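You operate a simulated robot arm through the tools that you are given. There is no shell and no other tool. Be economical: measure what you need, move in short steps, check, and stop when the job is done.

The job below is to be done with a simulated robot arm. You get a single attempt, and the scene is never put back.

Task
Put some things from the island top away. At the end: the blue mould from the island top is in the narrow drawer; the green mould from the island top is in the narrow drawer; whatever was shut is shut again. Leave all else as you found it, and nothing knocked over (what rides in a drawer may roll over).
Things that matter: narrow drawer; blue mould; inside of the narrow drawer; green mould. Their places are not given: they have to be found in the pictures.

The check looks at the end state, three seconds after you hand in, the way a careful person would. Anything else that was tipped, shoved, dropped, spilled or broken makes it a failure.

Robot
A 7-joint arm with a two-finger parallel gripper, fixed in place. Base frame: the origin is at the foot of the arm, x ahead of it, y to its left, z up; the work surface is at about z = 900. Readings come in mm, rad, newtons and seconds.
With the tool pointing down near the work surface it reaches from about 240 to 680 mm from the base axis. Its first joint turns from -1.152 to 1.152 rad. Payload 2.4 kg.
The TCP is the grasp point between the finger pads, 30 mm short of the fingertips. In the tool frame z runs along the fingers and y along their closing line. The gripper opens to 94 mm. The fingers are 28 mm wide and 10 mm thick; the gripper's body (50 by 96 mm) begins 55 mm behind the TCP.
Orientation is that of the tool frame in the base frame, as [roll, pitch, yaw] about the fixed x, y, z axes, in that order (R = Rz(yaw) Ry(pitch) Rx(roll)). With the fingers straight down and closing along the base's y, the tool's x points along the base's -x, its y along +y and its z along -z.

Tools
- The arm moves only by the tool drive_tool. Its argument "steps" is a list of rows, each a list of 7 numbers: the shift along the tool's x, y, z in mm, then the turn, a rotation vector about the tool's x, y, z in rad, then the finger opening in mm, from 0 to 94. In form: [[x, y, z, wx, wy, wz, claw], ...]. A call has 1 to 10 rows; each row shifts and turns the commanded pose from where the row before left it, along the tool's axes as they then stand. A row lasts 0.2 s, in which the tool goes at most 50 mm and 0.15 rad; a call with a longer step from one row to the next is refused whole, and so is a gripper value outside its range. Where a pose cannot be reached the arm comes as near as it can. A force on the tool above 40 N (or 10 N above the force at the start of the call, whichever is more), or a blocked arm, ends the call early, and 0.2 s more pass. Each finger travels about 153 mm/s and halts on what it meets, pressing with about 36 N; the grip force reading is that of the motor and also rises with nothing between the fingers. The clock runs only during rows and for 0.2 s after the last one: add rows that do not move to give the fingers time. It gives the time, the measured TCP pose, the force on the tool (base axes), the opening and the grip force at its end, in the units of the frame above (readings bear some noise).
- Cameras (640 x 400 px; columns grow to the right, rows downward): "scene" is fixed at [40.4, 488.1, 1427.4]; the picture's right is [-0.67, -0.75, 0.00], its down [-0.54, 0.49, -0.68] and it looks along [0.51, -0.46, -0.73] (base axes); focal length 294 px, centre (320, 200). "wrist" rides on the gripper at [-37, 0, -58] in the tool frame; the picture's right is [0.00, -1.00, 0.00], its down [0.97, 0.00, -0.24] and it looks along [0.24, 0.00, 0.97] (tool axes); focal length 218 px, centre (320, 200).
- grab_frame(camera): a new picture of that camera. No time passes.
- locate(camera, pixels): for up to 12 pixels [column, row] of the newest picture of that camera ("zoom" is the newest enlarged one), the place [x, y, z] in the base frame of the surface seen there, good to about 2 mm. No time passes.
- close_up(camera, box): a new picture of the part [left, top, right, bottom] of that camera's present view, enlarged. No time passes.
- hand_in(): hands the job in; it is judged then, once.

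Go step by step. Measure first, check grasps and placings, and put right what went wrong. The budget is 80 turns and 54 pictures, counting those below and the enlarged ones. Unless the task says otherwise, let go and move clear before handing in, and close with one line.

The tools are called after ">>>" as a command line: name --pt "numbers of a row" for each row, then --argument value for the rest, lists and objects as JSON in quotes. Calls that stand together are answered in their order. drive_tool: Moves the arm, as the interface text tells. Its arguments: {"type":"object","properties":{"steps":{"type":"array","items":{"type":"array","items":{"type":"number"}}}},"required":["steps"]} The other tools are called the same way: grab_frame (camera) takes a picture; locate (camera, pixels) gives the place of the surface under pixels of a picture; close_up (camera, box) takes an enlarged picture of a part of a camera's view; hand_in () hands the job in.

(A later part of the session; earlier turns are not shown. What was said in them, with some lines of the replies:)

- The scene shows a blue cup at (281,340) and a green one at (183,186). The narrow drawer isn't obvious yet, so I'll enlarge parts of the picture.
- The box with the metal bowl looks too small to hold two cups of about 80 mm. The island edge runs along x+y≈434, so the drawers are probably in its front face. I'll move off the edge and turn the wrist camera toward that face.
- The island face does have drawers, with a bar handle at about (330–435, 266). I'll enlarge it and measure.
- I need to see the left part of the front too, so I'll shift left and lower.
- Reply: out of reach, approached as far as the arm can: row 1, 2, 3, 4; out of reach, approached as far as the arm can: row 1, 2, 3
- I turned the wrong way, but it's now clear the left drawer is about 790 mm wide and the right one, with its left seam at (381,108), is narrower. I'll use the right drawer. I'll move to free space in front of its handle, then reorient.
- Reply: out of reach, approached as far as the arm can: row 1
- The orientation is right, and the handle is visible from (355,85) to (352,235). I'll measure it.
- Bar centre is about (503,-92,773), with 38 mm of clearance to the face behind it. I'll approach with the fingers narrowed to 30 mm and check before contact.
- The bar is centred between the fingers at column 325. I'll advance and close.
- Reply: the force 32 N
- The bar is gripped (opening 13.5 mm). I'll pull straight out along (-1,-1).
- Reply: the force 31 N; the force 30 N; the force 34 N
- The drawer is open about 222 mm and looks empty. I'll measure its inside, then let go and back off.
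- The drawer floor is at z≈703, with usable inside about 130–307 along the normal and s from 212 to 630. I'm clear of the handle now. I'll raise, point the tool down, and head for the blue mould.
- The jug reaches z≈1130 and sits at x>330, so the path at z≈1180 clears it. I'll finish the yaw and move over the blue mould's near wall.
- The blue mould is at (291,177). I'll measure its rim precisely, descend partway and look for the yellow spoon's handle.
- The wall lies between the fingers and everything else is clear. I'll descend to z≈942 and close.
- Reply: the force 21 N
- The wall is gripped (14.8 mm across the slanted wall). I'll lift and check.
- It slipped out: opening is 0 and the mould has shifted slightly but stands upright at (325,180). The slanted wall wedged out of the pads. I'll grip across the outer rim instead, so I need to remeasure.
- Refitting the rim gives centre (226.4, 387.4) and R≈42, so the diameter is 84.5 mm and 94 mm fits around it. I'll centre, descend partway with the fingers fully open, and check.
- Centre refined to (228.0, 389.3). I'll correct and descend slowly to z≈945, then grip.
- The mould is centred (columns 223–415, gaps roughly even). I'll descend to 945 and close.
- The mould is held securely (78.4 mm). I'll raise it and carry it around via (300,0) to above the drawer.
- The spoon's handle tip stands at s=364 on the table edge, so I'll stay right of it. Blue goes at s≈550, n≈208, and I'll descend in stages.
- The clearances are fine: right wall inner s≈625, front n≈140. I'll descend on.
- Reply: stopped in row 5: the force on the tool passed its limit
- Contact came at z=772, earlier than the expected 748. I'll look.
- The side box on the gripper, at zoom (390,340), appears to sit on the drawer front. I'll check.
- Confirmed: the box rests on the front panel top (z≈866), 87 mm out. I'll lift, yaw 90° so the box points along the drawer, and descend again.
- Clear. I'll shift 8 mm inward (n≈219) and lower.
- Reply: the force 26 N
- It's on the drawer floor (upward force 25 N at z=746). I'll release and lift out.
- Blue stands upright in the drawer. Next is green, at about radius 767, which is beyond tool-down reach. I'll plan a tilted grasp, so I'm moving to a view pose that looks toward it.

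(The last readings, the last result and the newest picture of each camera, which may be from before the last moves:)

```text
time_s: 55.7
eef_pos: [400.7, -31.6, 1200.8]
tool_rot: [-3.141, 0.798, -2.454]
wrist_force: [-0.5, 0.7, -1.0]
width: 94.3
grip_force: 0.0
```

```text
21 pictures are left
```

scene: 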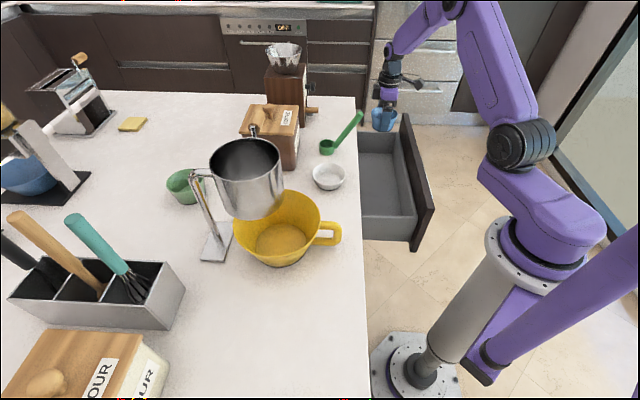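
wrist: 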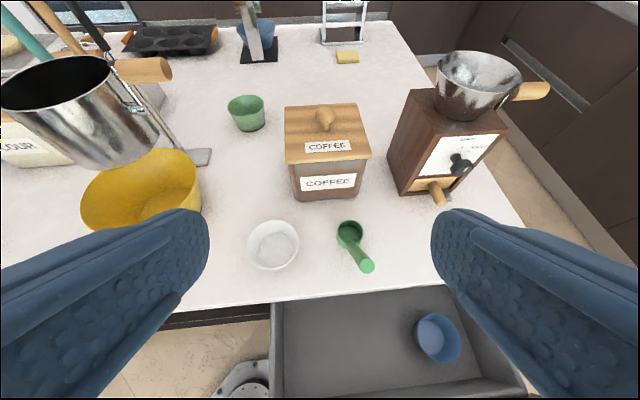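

>>> locate --camera "wrist" --pixels '[[229, 102], [265, 102], [246, 96], [246, 106], [250, 130], [285, 107], [284, 155], [324, 108], [345, 105], [200, 160], [160, 120], [120, 160]]'

>>> close_up --camera "wrist" --box '[166, 60, 326, 160]'

```text
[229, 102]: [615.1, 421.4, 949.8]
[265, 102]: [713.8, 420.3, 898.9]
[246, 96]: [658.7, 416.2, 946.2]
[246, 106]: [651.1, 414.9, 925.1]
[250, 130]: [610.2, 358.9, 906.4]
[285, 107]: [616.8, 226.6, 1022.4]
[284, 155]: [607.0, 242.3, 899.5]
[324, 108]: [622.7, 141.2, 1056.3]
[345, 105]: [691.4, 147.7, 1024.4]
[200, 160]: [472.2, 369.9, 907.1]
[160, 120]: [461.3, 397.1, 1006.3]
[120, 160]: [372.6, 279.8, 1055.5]
```

```text
4.00 times, centred on (246, 110) of wrist
```

zoom: 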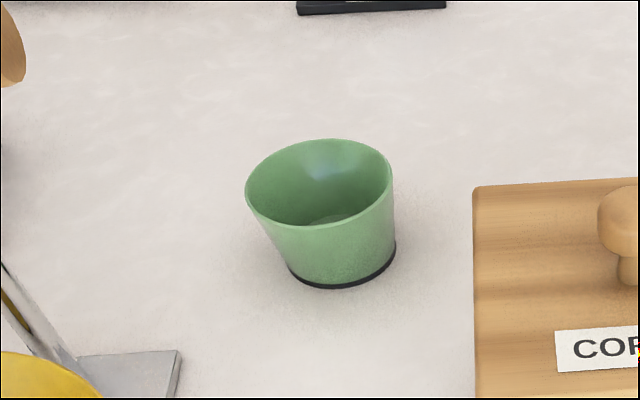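

>>> locate --camera "zoom" --pixels '[[249, 197], [389, 182], [310, 225], [330, 141], [275, 217], [365, 205], [345, 283], [320, 217], [175, 352], [80, 355]]'

```text
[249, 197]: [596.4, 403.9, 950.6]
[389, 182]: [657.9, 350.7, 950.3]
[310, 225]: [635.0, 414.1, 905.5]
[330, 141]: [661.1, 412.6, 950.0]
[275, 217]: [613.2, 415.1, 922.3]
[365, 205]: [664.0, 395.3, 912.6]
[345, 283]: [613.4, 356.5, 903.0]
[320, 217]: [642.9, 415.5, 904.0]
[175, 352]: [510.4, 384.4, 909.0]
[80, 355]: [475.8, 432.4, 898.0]
```

The green rim fits centre (631, 382) at z=950 with R≈42. I'll approach with heading about 50° and tilt 0.6 rad, between the canister and the jug, closing horizontally across the rim.

>>> drive_tool --pt "0 0 0 -0.066 0 -0.0645 94" --pt "0 0 0 -0.066 0 -0.0645 94" --pt "0 0 0 0 0.099 0 94" --pt "0 0 0 0 0.099 0 94"

>>> drive_tool --pt "-26.6 10 36 0 0 0 94" --pt "-26.6 10 36 0 0 0 94" --pt "-26.6 10 36 0 0 0 94" --pt "-26.6 10 36 0 0 0 94" --pt "-26.6 10 36 0 0 0 94"

>>> grab_frame --camera "wrist"

>>> grab_frame --camera "scene"

```text
time_s: 56.7
eef_pos: [401.1, -30.8, 1202.4]
tool_rot: [3.141, 0.596, -2.269]
wrist_force: [0.6, -0.8, 0.3]
width: 94.2
grip_force: 0.0
```

```text
time_s: 57.9
eef_pos: [497.4, 165.0, 1126.8]
tool_rot: [3.14, 0.598, -2.268]
wrist_force: [0.7, 0.1, 0.4]
width: 94.1
grip_force: 0.1
```

```text
19 pictures are left
```

wrist: 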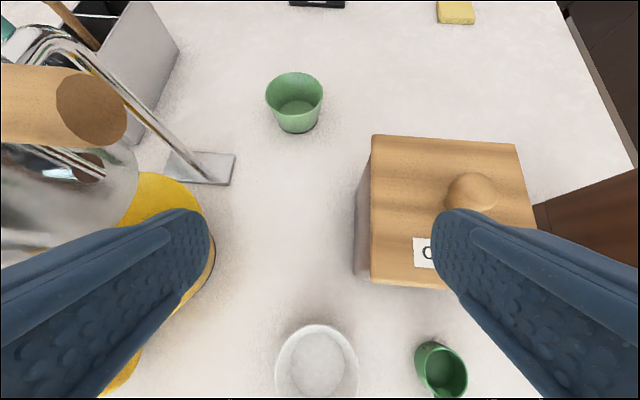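

```text
18 pictures are left
```

scene: 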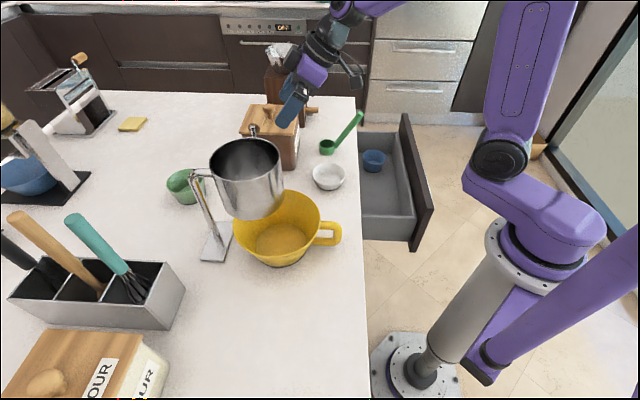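

>>> locate --camera "wrist" --pixels '[[95, 110], [30, 100], [110, 165], [138, 190], [267, 95], [322, 96], [294, 74], [374, 138], [372, 280], [358, 270], [235, 160], [185, 110]]'

>>> close_up --camera "wrist" --box '[230, 50, 358, 130]'

```text
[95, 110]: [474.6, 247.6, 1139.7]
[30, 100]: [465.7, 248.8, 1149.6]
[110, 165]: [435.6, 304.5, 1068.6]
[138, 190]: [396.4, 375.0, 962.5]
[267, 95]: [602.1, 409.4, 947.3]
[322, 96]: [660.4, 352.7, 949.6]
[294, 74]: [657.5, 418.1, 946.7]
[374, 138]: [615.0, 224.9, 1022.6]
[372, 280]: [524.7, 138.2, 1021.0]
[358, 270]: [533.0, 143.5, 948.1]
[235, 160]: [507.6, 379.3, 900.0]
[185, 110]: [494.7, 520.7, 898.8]
```

```text
5.00 times, centred on (294, 90) of wrist
```

zoom: 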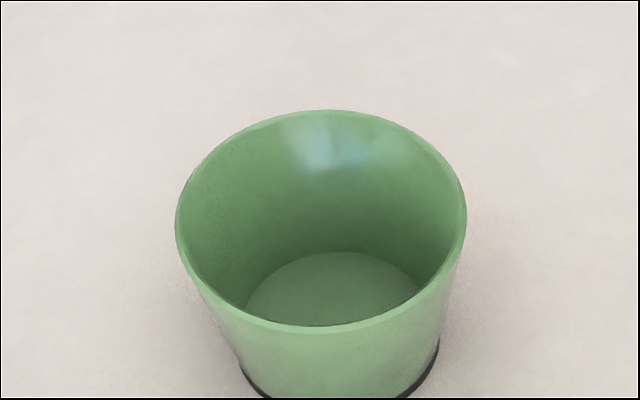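

The jug's wooden handle end is at (475,248,1140) and could conflict with the forearm. I'll measure the arm's geometry before committing.

>>> locate --camera "scene" --pixels '[[500, 240], [550, 215], [475, 175], [500, 160], [520, 60], [380, 5], [340, 15], [325, 45], [310, 72], [352, 75], [290, 105], [250, 131]]'

>>> close_up --camera "scene" --box '[200, 0, 424, 140]'

```text
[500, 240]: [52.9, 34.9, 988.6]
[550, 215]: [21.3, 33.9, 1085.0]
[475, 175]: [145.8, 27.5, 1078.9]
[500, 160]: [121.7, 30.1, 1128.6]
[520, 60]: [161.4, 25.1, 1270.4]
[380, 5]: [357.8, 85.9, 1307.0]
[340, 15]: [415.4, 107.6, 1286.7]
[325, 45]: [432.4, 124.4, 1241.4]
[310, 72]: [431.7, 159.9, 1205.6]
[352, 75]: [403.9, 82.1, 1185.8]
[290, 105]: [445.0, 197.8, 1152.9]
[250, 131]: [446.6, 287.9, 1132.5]
```

```text
2.86 times, centred on (312, 70) of scene
```

zoom: 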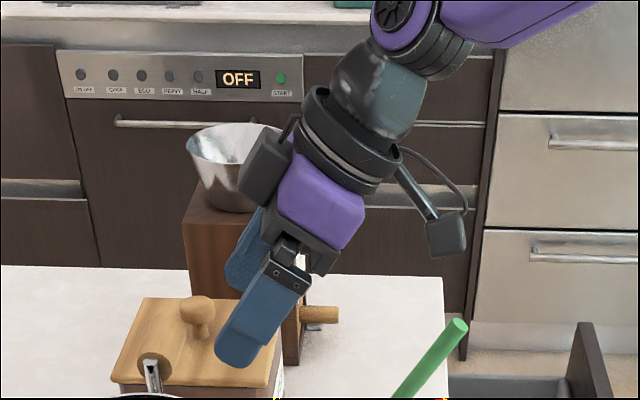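

The forearm would pass too low over the jug handle with that tilted approach. A better option is to grip the mould's near wall with the tool almost vertical, tilted 0.22 rad outward to match the wall slope, which keeps the wrist high. I'll reorient here first.

>>> drive_tool --pt "0 0 0 0 0.149 0 50" --pt "0 0 0 0 0.149 0 50" --pt "0 0 0 0 0.149 0 50" --pt "0 0 0 0 0.149 0 50"

>>> drive_tool --pt "0 0 0 0 0 0.143 50" --pt "0 0 0 0 0 0.143 50" --pt "0 0 0 0 0 0.143 50" --pt "0 0 0 0 0 0.143 50" --pt "0 0 0 0 0 0.143 50" --pt "0 0 0 0 0 0.143 50" --pt "0 0 0 0 0 0.143 50" --pt "0 0 0 0 0 0.143 50" --pt "0 0 0 0 0 0.143 50" --pt "0 0 0 0 0 0.143 50"

>>> drive_tool --pt "0 0 0 0 0 0.141 50" --pt "0 0 0 -0.11 0 0 50" --pt "0 0 0 -0.11 0 0 50"

>>> grab_frame --camera "wrist"

```text
time_s: 58.9
eef_pos: [497.8, 163.6, 1127.9]
tool_rot: [3.141, 0.0, -2.267]
wrist_force: [-1.8, 0.8, -0.7]
width: 50.1
grip_force: 0.1
```

```text
time_s: 61.1
eef_pos: [499.0, 163.6, 1126.6]
tool_rot: [3.138, -0.001, 2.584]
wrist_force: [0.2, -0.3, -0.5]
width: 49.8
grip_force: 0.0
```

```text
time_s: 61.9
eef_pos: [497.1, 163.0, 1126.9]
tool_rot: [2.918, -0.001, 2.444]
wrist_force: [-0.5, -0.1, 0.7]
width: 49.9
grip_force: 0.0
```

```text
15 pictures are left
```

wrist: 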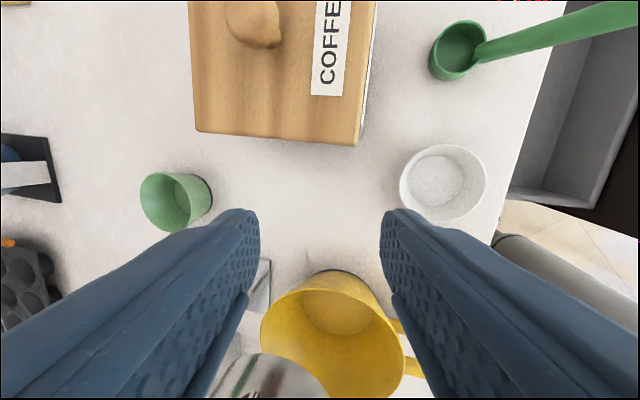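

>>> drive_tool --pt "-5.5 38 7 0 0 0 50" --pt "-5.5 38 7 0 0 0 50" --pt "12.2 24 25.2 0 0 0 50" --pt "12.2 24 25.2 0 0 0 50"

>>> grab_frame --camera "scene"

```text
time_s: 62.9
eef_pos: [575.3, 275.7, 1092.7]
tool_rot: [2.918, -0.003, 2.444]
wrist_force: [0.4, 0.4, -0.5]
width: 49.9
grip_force: 0.1
```

```text
14 pictures are left
```

scene: 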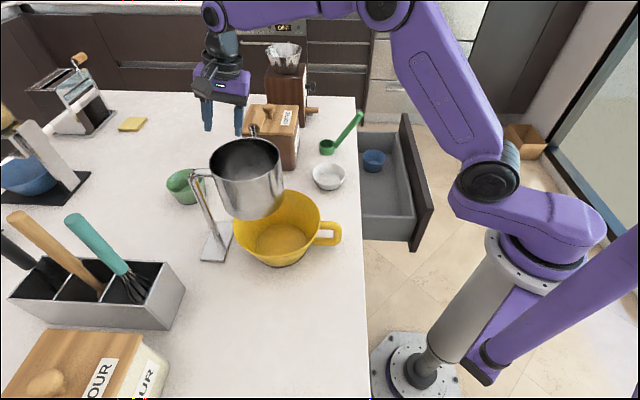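

>>> locate --camera "scene" --pixels '[[280, 22], [340, 12], [245, 22], [390, 10], [440, 100], [486, 180], [200, 85]]'

>>> drive_tool --pt "12.2 24 25.2 0 0 0 50" --pt "12.2 24 25.2 0 0 0 50"

>>> grab_frame --camera "wrist"

```text
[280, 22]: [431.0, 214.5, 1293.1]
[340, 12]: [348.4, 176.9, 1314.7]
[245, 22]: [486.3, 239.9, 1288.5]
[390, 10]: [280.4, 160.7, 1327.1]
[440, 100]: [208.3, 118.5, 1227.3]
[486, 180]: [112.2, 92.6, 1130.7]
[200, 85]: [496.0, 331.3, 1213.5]
```

```text
time_s: 63.5
eef_pos: [594.1, 339.3, 1054.0]
tool_rot: [2.919, 0.0, 2.445]
wrist_force: [-0.4, 0.6, 0.4]
width: 50.0
grip_force: 0.1
```

```text
13 pictures are left
```

wrist: 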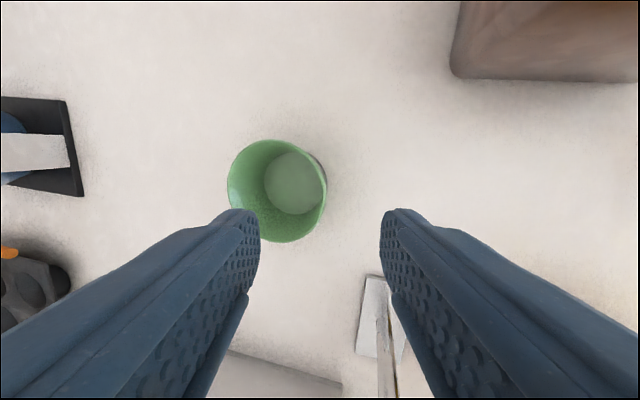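

The wall should pass between the fingers. I'll fine-check the near rim edge at about (326,190) and the rim circle.

>>> locate --camera "wrist" --pixels '[[325, 195], [326, 200], [323, 180], [229, 190], [270, 141], [285, 241], [310, 160], [238, 160], [311, 228]]'

```text
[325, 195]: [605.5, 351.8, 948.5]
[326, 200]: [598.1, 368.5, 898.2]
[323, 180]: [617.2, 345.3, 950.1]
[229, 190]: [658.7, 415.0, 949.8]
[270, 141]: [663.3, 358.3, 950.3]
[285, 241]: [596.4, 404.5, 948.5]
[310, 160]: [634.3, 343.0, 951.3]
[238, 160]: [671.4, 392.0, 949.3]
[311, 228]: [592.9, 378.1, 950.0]
```

>>> drive_tool --pt "-0.8 -6.9 10 0 0 0 44" --pt "0 0 25 0 0 0 44" --pt "0 0 20 0 0 0 44"

>>> close_up --camera "scene" --box '[152, 30, 312, 130]'

```text
time_s: 64.3
eef_pos: [596.8, 339.6, 998.6]
tool_rot: [2.917, -0.002, 2.445]
wrist_force: [-0.4, 0.7, 0.1]
width: 44.0
grip_force: 0.0
```

```text
4.00 times, centred on (232, 80) of scene
```

zoom: 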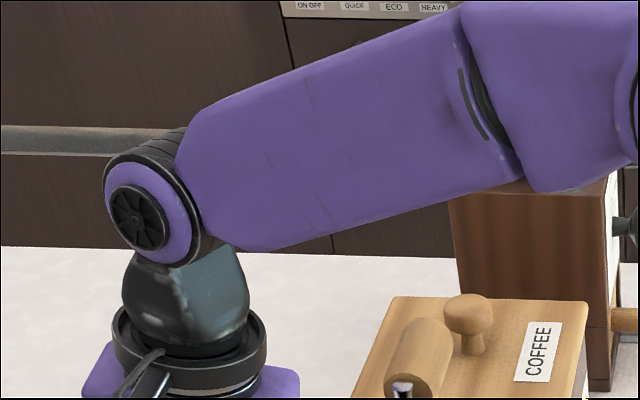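

>>> locate --camera "zoom" --pixels '[[430, 322], [440, 330], [405, 350], [430, 370], [270, 245], [350, 222], [450, 195], [350, 150], [250, 150], [400, 207]]'

```text
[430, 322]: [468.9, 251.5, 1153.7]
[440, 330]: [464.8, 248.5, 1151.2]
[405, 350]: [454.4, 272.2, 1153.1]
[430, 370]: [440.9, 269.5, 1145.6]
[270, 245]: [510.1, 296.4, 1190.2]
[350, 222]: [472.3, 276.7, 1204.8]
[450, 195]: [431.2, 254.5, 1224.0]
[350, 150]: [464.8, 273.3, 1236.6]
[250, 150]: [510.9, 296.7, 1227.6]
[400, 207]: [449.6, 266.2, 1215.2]
```

The handle top is at z≈1154 and the forearm's lower edge above it is about 1205, so about 20 mm should remain after the last 30 mm. I'll descend to 970 and look.

>>> drive_tool --pt "1 3.3 10 0 0 0 44" --pt "0 0 11 0 0 0 44" --pt "0 0 8 0 0 0 44" --pt "0 0 0 0 0 0 44"

>>> grab_frame --camera "wrist"

>>> close_up --camera "scene" --box '[152, 50, 312, 150]'

>>> locate --camera "zoom" --pixels '[[350, 180], [350, 190], [400, 170], [400, 180], [450, 160], [430, 245]]'

```text
time_s: 65.3
eef_pos: [601.8, 348.1, 970.8]
tool_rot: [2.919, -0.003, 2.445]
wrist_force: [0.4, 0.0, -0.3]
width: 44.1
grip_force: 0.0
```

```text
11 pictures are left
```

wrist: 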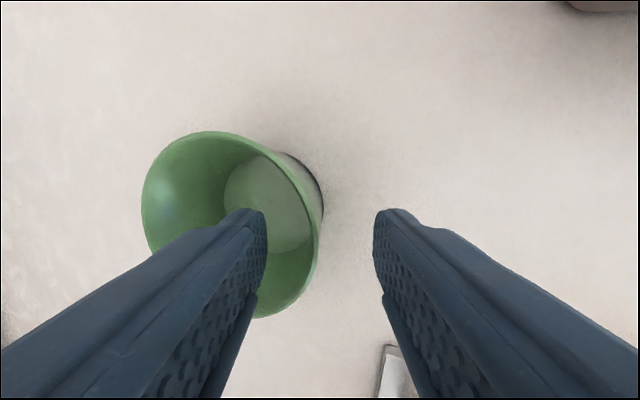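

```text
4.00 times, centred on (232, 100) of scene
```

zoom: 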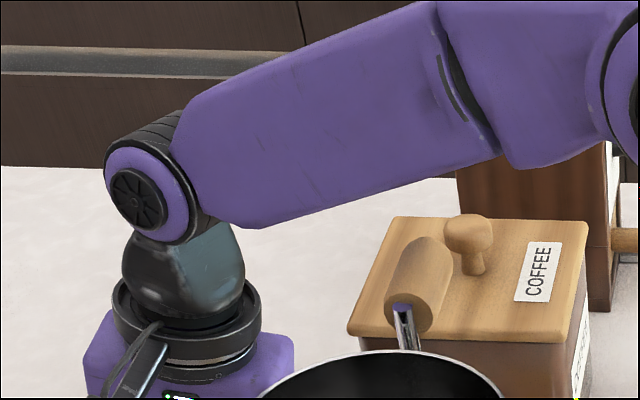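

```text
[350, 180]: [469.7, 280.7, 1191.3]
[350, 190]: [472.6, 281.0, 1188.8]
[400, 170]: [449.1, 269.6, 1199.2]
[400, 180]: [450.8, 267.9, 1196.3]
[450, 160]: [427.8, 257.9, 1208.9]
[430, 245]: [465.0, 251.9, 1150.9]
```

Clearance is fine, about 35 mm. I'll go 8 mm deeper, close on the wall, then lift slightly and check.

>>> drive_tool --pt "0 0 8 0 0 0 44" --pt "0 0 0 0 0 0 0" --pt "0 0 0 0 0 0 0"

>>> drive_tool --pt "0 2 -9 0 0 0 0" --pt "0 4 -19 0 0 0 0" --pt "0 0 0 0 0 0 0"

>>> grab_frame --camera "wrist"

```text
time_s: 66.1
eef_pos: [603.6, 349.8, 962.6]
tool_rot: [2.919, -0.002, 2.445]
wrist_force: [0.5, 0.9, 1.7]
width: 1.5
grip_force: 36.0
```

```text
time_s: 66.9
eef_pos: [602.5, 347.8, 991.7]
tool_rot: [2.92, -0.003, 2.446]
wrist_force: [-0.8, 1.0, -0.7]
width: 1.5
grip_force: 35.8
```

```text
9 pictures are left
```

wrist: 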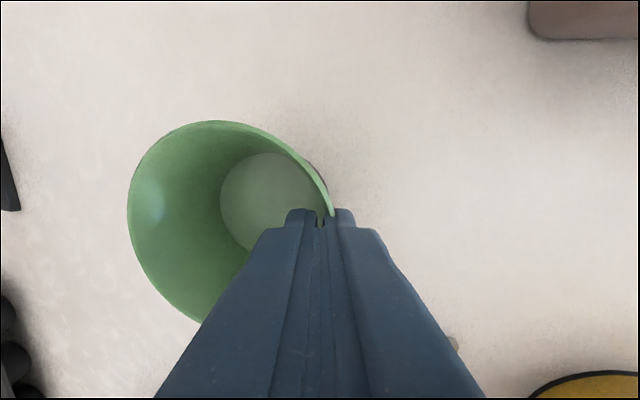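

The green mould is gripped firmly and lifts with the tool. I'll retract up between the canister and handle, then carry it over to the drawer.

>>> drive_tool --pt "-7.5 -14.5 -35.6 0 0 0 0" --pt "-7.5 -14.5 -35.6 0 0 0 0" --pt "-7.5 -14.5 -35.6 0 0 0 0" --pt "-7.5 -14.5 -35.6 0 0 0 0" --pt "-7.5 -14.5 -35.6 0 0 0 0"

>>> drive_tool --pt "-21.3 -38.3 -16.3 0 0 0 0" --pt "-21.3 -38.3 -16.3 0 0 0 0" --pt "-21.3 -38.3 -16.3 0 0 0 0" --pt "-21.3 -38.3 -16.3 0 0 0 0"

>>> drive_tool --pt "-15.1 -36.8 2 0 0 0 0" --pt "-15.1 -36.8 2 0 0 0 0" --pt "-15.1 -36.8 2 0 0 0 0" --pt "-15.1 -36.8 2 0 0 0 0" --pt "-15.1 -36.8 2 0 0 0 0" --pt "-15.1 -36.8 2 0 0 0 0"

>>> grab_frame --camera "wrist"

```text
time_s: 68.1
eef_pos: [561.8, 240.1, 1148.9]
tool_rot: [2.918, -0.001, 2.447]
wrist_force: [0.8, -1.1, -0.3]
width: 2.0
grip_force: 35.7
```

```text
time_s: 69.1
eef_pos: [519.5, 62.1, 1182.1]
tool_rot: [2.917, -0.003, 2.448]
wrist_force: [0.1, -0.6, -0.6]
width: 1.8
grip_force: 36.1
```

```text
time_s: 70.5
eef_pos: [453.9, -160.2, 1118.7]
tool_rot: [2.917, -0.002, 2.444]
wrist_force: [-0.2, -0.2, -0.5]
width: 1.6
grip_force: 36.4
```

```text
8 pictures are left
```

wrist: 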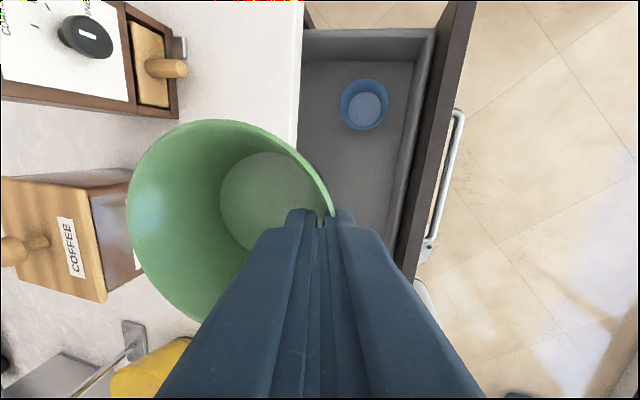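

>>> locate --camera "wrist" --pixels '[[129, 210], [210, 121], [190, 315], [330, 208], [299, 100], [420, 60], [455, 60], [412, 140]]'

```text
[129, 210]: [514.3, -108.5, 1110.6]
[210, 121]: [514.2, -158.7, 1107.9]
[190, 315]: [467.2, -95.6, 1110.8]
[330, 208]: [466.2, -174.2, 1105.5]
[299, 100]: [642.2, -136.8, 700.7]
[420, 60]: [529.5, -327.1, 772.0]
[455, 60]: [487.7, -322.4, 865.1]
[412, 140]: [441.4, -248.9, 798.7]
```

The mould's outer edge is at n≈290, against the table edge at 301, so a vertical descent is clear. I'll lower to about 805 in two stages.

>>> drive_tool --pt "0 -9.8 43.7 0 0 0 0" --pt "0 -9.8 43.7 0 0 0 0" --pt "0 -9.8 43.7 0 0 0 0" --pt "0 -9.8 43.7 0 0 0 0"

>>> grab_frame --camera "scene"

```text
time_s: 71.5
eef_pos: [453.8, -158.0, 938.9]
tool_rot: [2.917, -0.001, 2.445]
wrist_force: [0.1, 0.0, -0.5]
width: 1.7
grip_force: 35.8
```

```text
7 pictures are left
```

scene: 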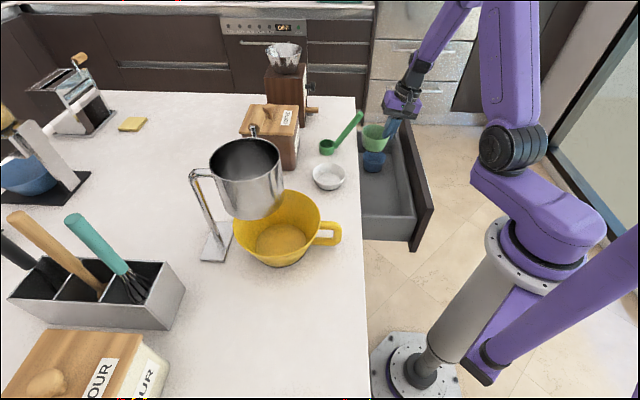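

>>> drive_tool --pt "0 -10.5 42.6 0 0 0 0" --pt "0 -9.5 42.6 0 0 0 0" --pt "0 -9.5 42.6 0 0 0 0" --pt "0 14.6 3.3 0 0 0 0" --pt "0 -5 22 0 0 0 0"

>>> drive_tool --pt "0 -1.7 7.8 0 0 0 0" --pt "0 -1.7 7.8 0 0 0 0" --pt "0 -1.3 5.9 0 0 0 0"

>>> grab_frame --camera "wrist"

```text
time_s: 72.7
eef_pos: [463.1, -150.3, 785.1]
tool_rot: [2.918, -0.002, 2.445]
wrist_force: [-0.7, 0.0, -1.1]
width: 1.7
grip_force: 35.9
```

```text
time_s: 73.5
eef_pos: [463.3, -149.8, 763.3]
tool_rot: [2.92, 0.0, 2.447]
wrist_force: [-2.1, 1.3, 11.1]
width: 1.6
grip_force: 36.0
```

```text
6 pictures are left
```

wrist: 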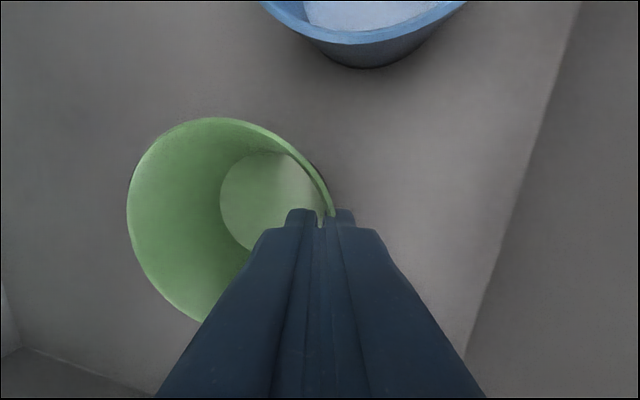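

The mould rests on the floor (11 N at z=763). I'll release, back out along the wall, and rise.

>>> drive_tool --pt "0 0 0 0 0 0 24" --pt "0 0 0 0 0 0 24" --pt "0 0 -20 0 0 0 24" --pt "0 0 -30 0 0 0 24" --pt "0 9.8 -43.7 0 0 0 24" --pt "0 9.8 -43.7 0 0 0 24" --pt "0 9.8 -43.7 0 0 0 24" --pt "0 9.8 -43.7 0 0 0 24" --pt "0 9.8 -43.7 0 0 0 24"

>>> drive_tool --pt "0 9.8 -43.7 0 0 0 30" --pt "0 9.8 -43.7 0 0 0 30" --pt "0 6 -26 0 0 0 30"

>>> grab_frame --camera "wrist"

```text
time_s: 75.5
eef_pos: [458.4, -158.5, 1036.9]
tool_rot: [2.921, -0.001, 2.443]
wrist_force: [-0.4, 0.5, -0.6]
width: 23.8
grip_force: 0.0
```

```text
time_s: 76.3
eef_pos: [456.1, -160.2, 1151.1]
tool_rot: [2.921, -0.001, 2.446]
wrist_force: [0.5, 0.2, -0.3]
width: 30.1
grip_force: 0.1
```

```text
5 pictures are left
```

wrist: 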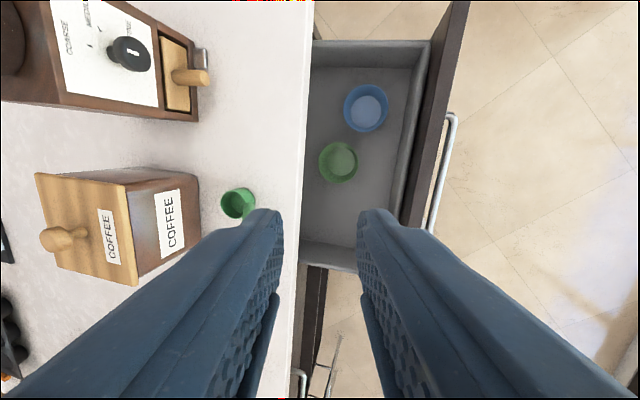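

Both moulds stand in the drawer. Now I'll go back to the handle pose I used before to shut it.

>>> drive_tool --pt "5.9 -39.9 -7 0 0 0 30" --pt "5.9 -39.9 -7 0 0 0 30" --pt "5.9 -39.9 -7 0 0 0 30" --pt "5.9 -39.9 -7 0 0 0 30" --pt "5.9 -39.9 -7 0 0 0 30" --pt "5.9 -39.9 -7 0 0 0 30"

>>> drive_tool --pt "0 0 0 0 -0.0198 0.0888 34" --pt "0 0 0 -0.141 0 0 34" --pt "0 0 0 -0.141 0 0 34" --pt "0 0 0 -0.141 0 0 34" --pt "0 0 0 -0.141 0 0 34"

```text
time_s: 77.7
eef_pos: [273.2, -320.0, 1140.1]
tool_rot: [2.919, -0.002, 2.445]
wrist_force: [-0.4, -0.1, -0.8]
width: 30.0
grip_force: 0.0
```

```text
time_s: 78.9
eef_pos: [274.1, -321.5, 1140.7]
tool_rot: [2.352, -0.001, 2.355]
wrist_force: [0.3, -0.3, 0.0]
width: 33.8
grip_force: 0.0
```

>>> drive_tool --pt "0 -32 32 0 0 0 34" --pt "0 -32 32 0 0 0 34" --pt "0 -32 32 0 0 0 34" --pt "0 -32 32 0 0 0 34" --pt "0 -32 32 0 0 0 34" --pt "0 -31.5 31.5 0 0 0 34"

>>> grab_frame --camera "wrist"

>>> locate --camera "wrist" --pixels '[[319, 180], [318, 100], [319, 240], [250, 150], [350, 150]]'

```text
time_s: 80.3
eef_pos: [273.8, -319.7, 868.9]
tool_rot: [2.354, -0.001, 2.355]
wrist_force: [-0.4, 0.2, 0.5]
width: 33.9
grip_force: 0.1
```

```text
4 pictures are left
```

wrist: 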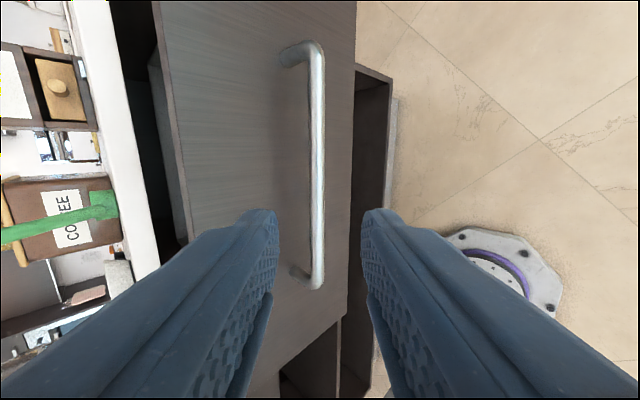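

```text
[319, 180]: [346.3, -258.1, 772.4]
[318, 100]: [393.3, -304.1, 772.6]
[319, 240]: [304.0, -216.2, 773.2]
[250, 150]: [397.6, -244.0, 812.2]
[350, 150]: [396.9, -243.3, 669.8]
```

The view matches the earlier one, with the bar centred. I'll advance 126 mm, grip, then push shut in gentle steps.

>>> drive_tool --pt "0 0 42 0 0 0 34" --pt "0 0 42 0 0 0 34" --pt "0 0 42 0 0 0 34" --pt "0 0 0 0 0 0 0" --pt "0 0 0 0 0 0 0"

>>> drive_tool --pt "0 7 7 0 0 0 0" --pt "0 10 10 0 0 0 0" --pt "0 12 12 0 0 0 0" --pt "0 12 12 0 0 0 0"

```text
time_s: 81.5
eef_pos: [337.1, -256.1, 782.2]
tool_rot: [2.352, -0.002, 2.357]
wrist_force: [-2.2, 4.2, 25.6]
width: 13.5
grip_force: 44.9
```

```text
time_s: 82.0
eef_pos: [348.5, -245.7, 781.3]
tool_rot: [2.346, -0.004, 2.36]
wrist_force: [0.4, 1.7, 5.5]
width: 13.7
grip_force: 45.1
stopped in row 2: the force on the tool passed its limit (the readings are from after the stop); the commanded pose is now the measured one
```

A force limit stopped it, probably preload on the grip. I'll continue with smaller steps from the reset pose.

>>> drive_tool --pt "0 4 4 0 0 0 0" --pt "0 7 7 0 0 0 0" --pt "0 9 9 0 0 0 0" --pt "0 10 10 0 0 0 0" --pt "0 10 10 0 0 0 0" --pt "0 10 10 0 0 0 0"

```text
time_s: 83.4
eef_pos: [398.3, -193.9, 780.9]
tool_rot: [2.347, -0.004, 2.356]
wrist_force: [-3.2, 5.3, 14.2]
width: 13.7
grip_force: 45.2
```

>>> drive_tool --pt "0 9 9 0 0 0 0" --pt "0 10 10 0 0 0 0" --pt "0 10 10 0 0 0 0" --pt "0 10 10 0 0 0 0" --pt "0 10 10 0 0 0 0" --pt "0 10 10 0 0 0 0" --pt "0 10 10 0 0 0 0" --pt "0 8 8 0 0 0 0" --pt "0 6 6 0 0 0 0"

>>> drive_tool --pt "0 3 3 0 0 0 0" --pt "0 3 3 0 0 0 0" --pt "0 3 3 0 0 0 0" --pt "0 3 3 0 0 0 0" --pt "0 3 3 0 0 0 0"

```text
time_s: 85.4
eef_pos: [479.9, -114.1, 782.1]
tool_rot: [2.356, -0.004, 2.358]
wrist_force: [3.3, -1.3, -4.1]
width: 13.7
grip_force: 44.5
stopped in row 9: the force on the tool passed its limit (the readings are from after the stop); the commanded pose is now the measured one
```

```text
time_s: 86.6
eef_pos: [493.7, -99.3, 781.1]
tool_rot: [2.356, -0.006, 2.357]
wrist_force: [-6.2, -8.2, -5.1]
width: 13.9
grip_force: 44.9
```

It's within 2–3 mm of the original. I'll push a bit more until it stops.

>>> drive_tool --pt "0 2 2 0 0 0 0" --pt "0 2 2 0 0 0 0" --pt "0 2 2 0 0 0 0" --pt "0 2 2 0 0 0 0"

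>>> drive_tool --pt "0 2 2 0 0 0 0" --pt "0 2 2 0 0 0 0" --pt "0 2 2 0 0 0 0"

```text
time_s: 87.1
eef_pos: [493.6, -98.1, 782.2]
tool_rot: [2.361, -0.006, 2.354]
wrist_force: [-9.3, -2.1, 8.2]
width: 13.7
grip_force: 45.0
stopped in row 2: the force on the tool passed its limit (the readings are from after the stop); the commanded pose is now the measured one
```

```text
time_s: 87.7
eef_pos: [493.1, -98.1, 782.3]
tool_rot: [2.363, -0.005, 2.352]
wrist_force: [-9.2, -2.8, 8.2]
width: 13.7
grip_force: 44.8
stopped in row 2: the force on the tool passed its limit (the readings are from after the stop); the commanded pose is now the measured one
```

The drawer has hit its stop. I'll release, back off carefully and check the pictures.

>>> drive_tool --pt "0 0 0 0 0 0 30" --pt "0 0 0 0 0 0 30" --pt "0 0 -40 0 0 0 30" --pt "0 0 -45 0 0 0 30" --pt "0 0 -45 0 0 0 30" --pt "0 0 -45 0 0 0 30" --pt "0 0 -45 0 0 0 30"

>>> grab_frame --camera "wrist"

>>> grab_frame --camera "scene"

>>> locate --camera "wrist" --pixels '[[340, 200], [320, 150], [330, 150], [340, 150], [309, 312], [320, 330], [330, 180]]'

```text
time_s: 89.2
eef_pos: [381.5, -210.3, 935.6]
tool_rot: [2.363, -0.009, 2.347]
wrist_force: [-0.1, 0.4, -0.1]
width: 30.1
grip_force: 0.1
```

```text
3 pictures are left
```

wrist: 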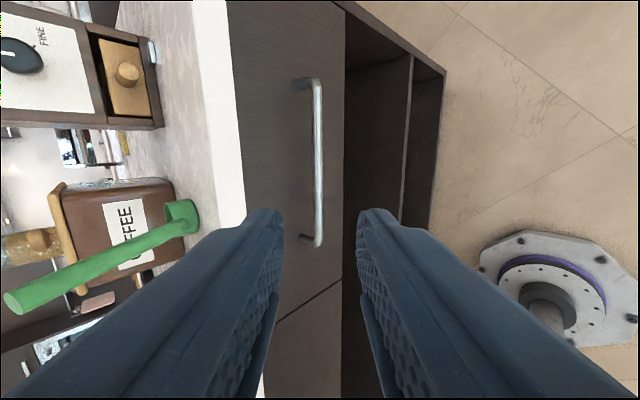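

```text
2 pictures are left
```

scene: 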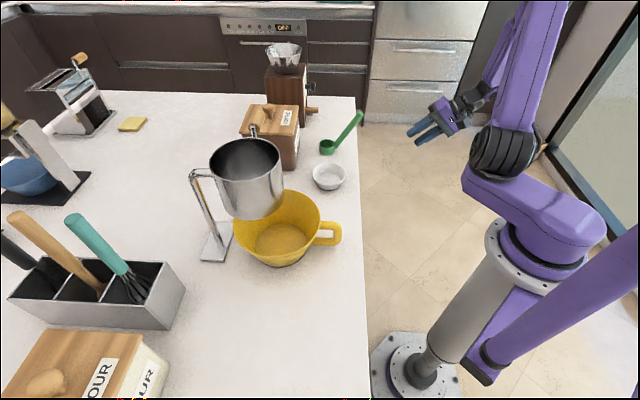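

```text
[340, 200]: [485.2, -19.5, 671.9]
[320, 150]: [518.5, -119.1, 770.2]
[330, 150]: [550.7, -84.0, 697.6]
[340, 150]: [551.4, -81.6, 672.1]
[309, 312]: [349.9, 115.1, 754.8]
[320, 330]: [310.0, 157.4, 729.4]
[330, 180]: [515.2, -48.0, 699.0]
```

The drawer face (n≈330) is flush with its neighbour (n≈329–330), both moulds are inside, and everything on the island looks undisturbed. The tool is clear, so I'm handing in.

>>> hand_in

```text
The job is handed in.
```

The blue and green moulds are both standing in the narrow drawer, and the drawer is shut again, flush with its neighbour. From the last pictures, nothing else on the island was moved or knocked over.
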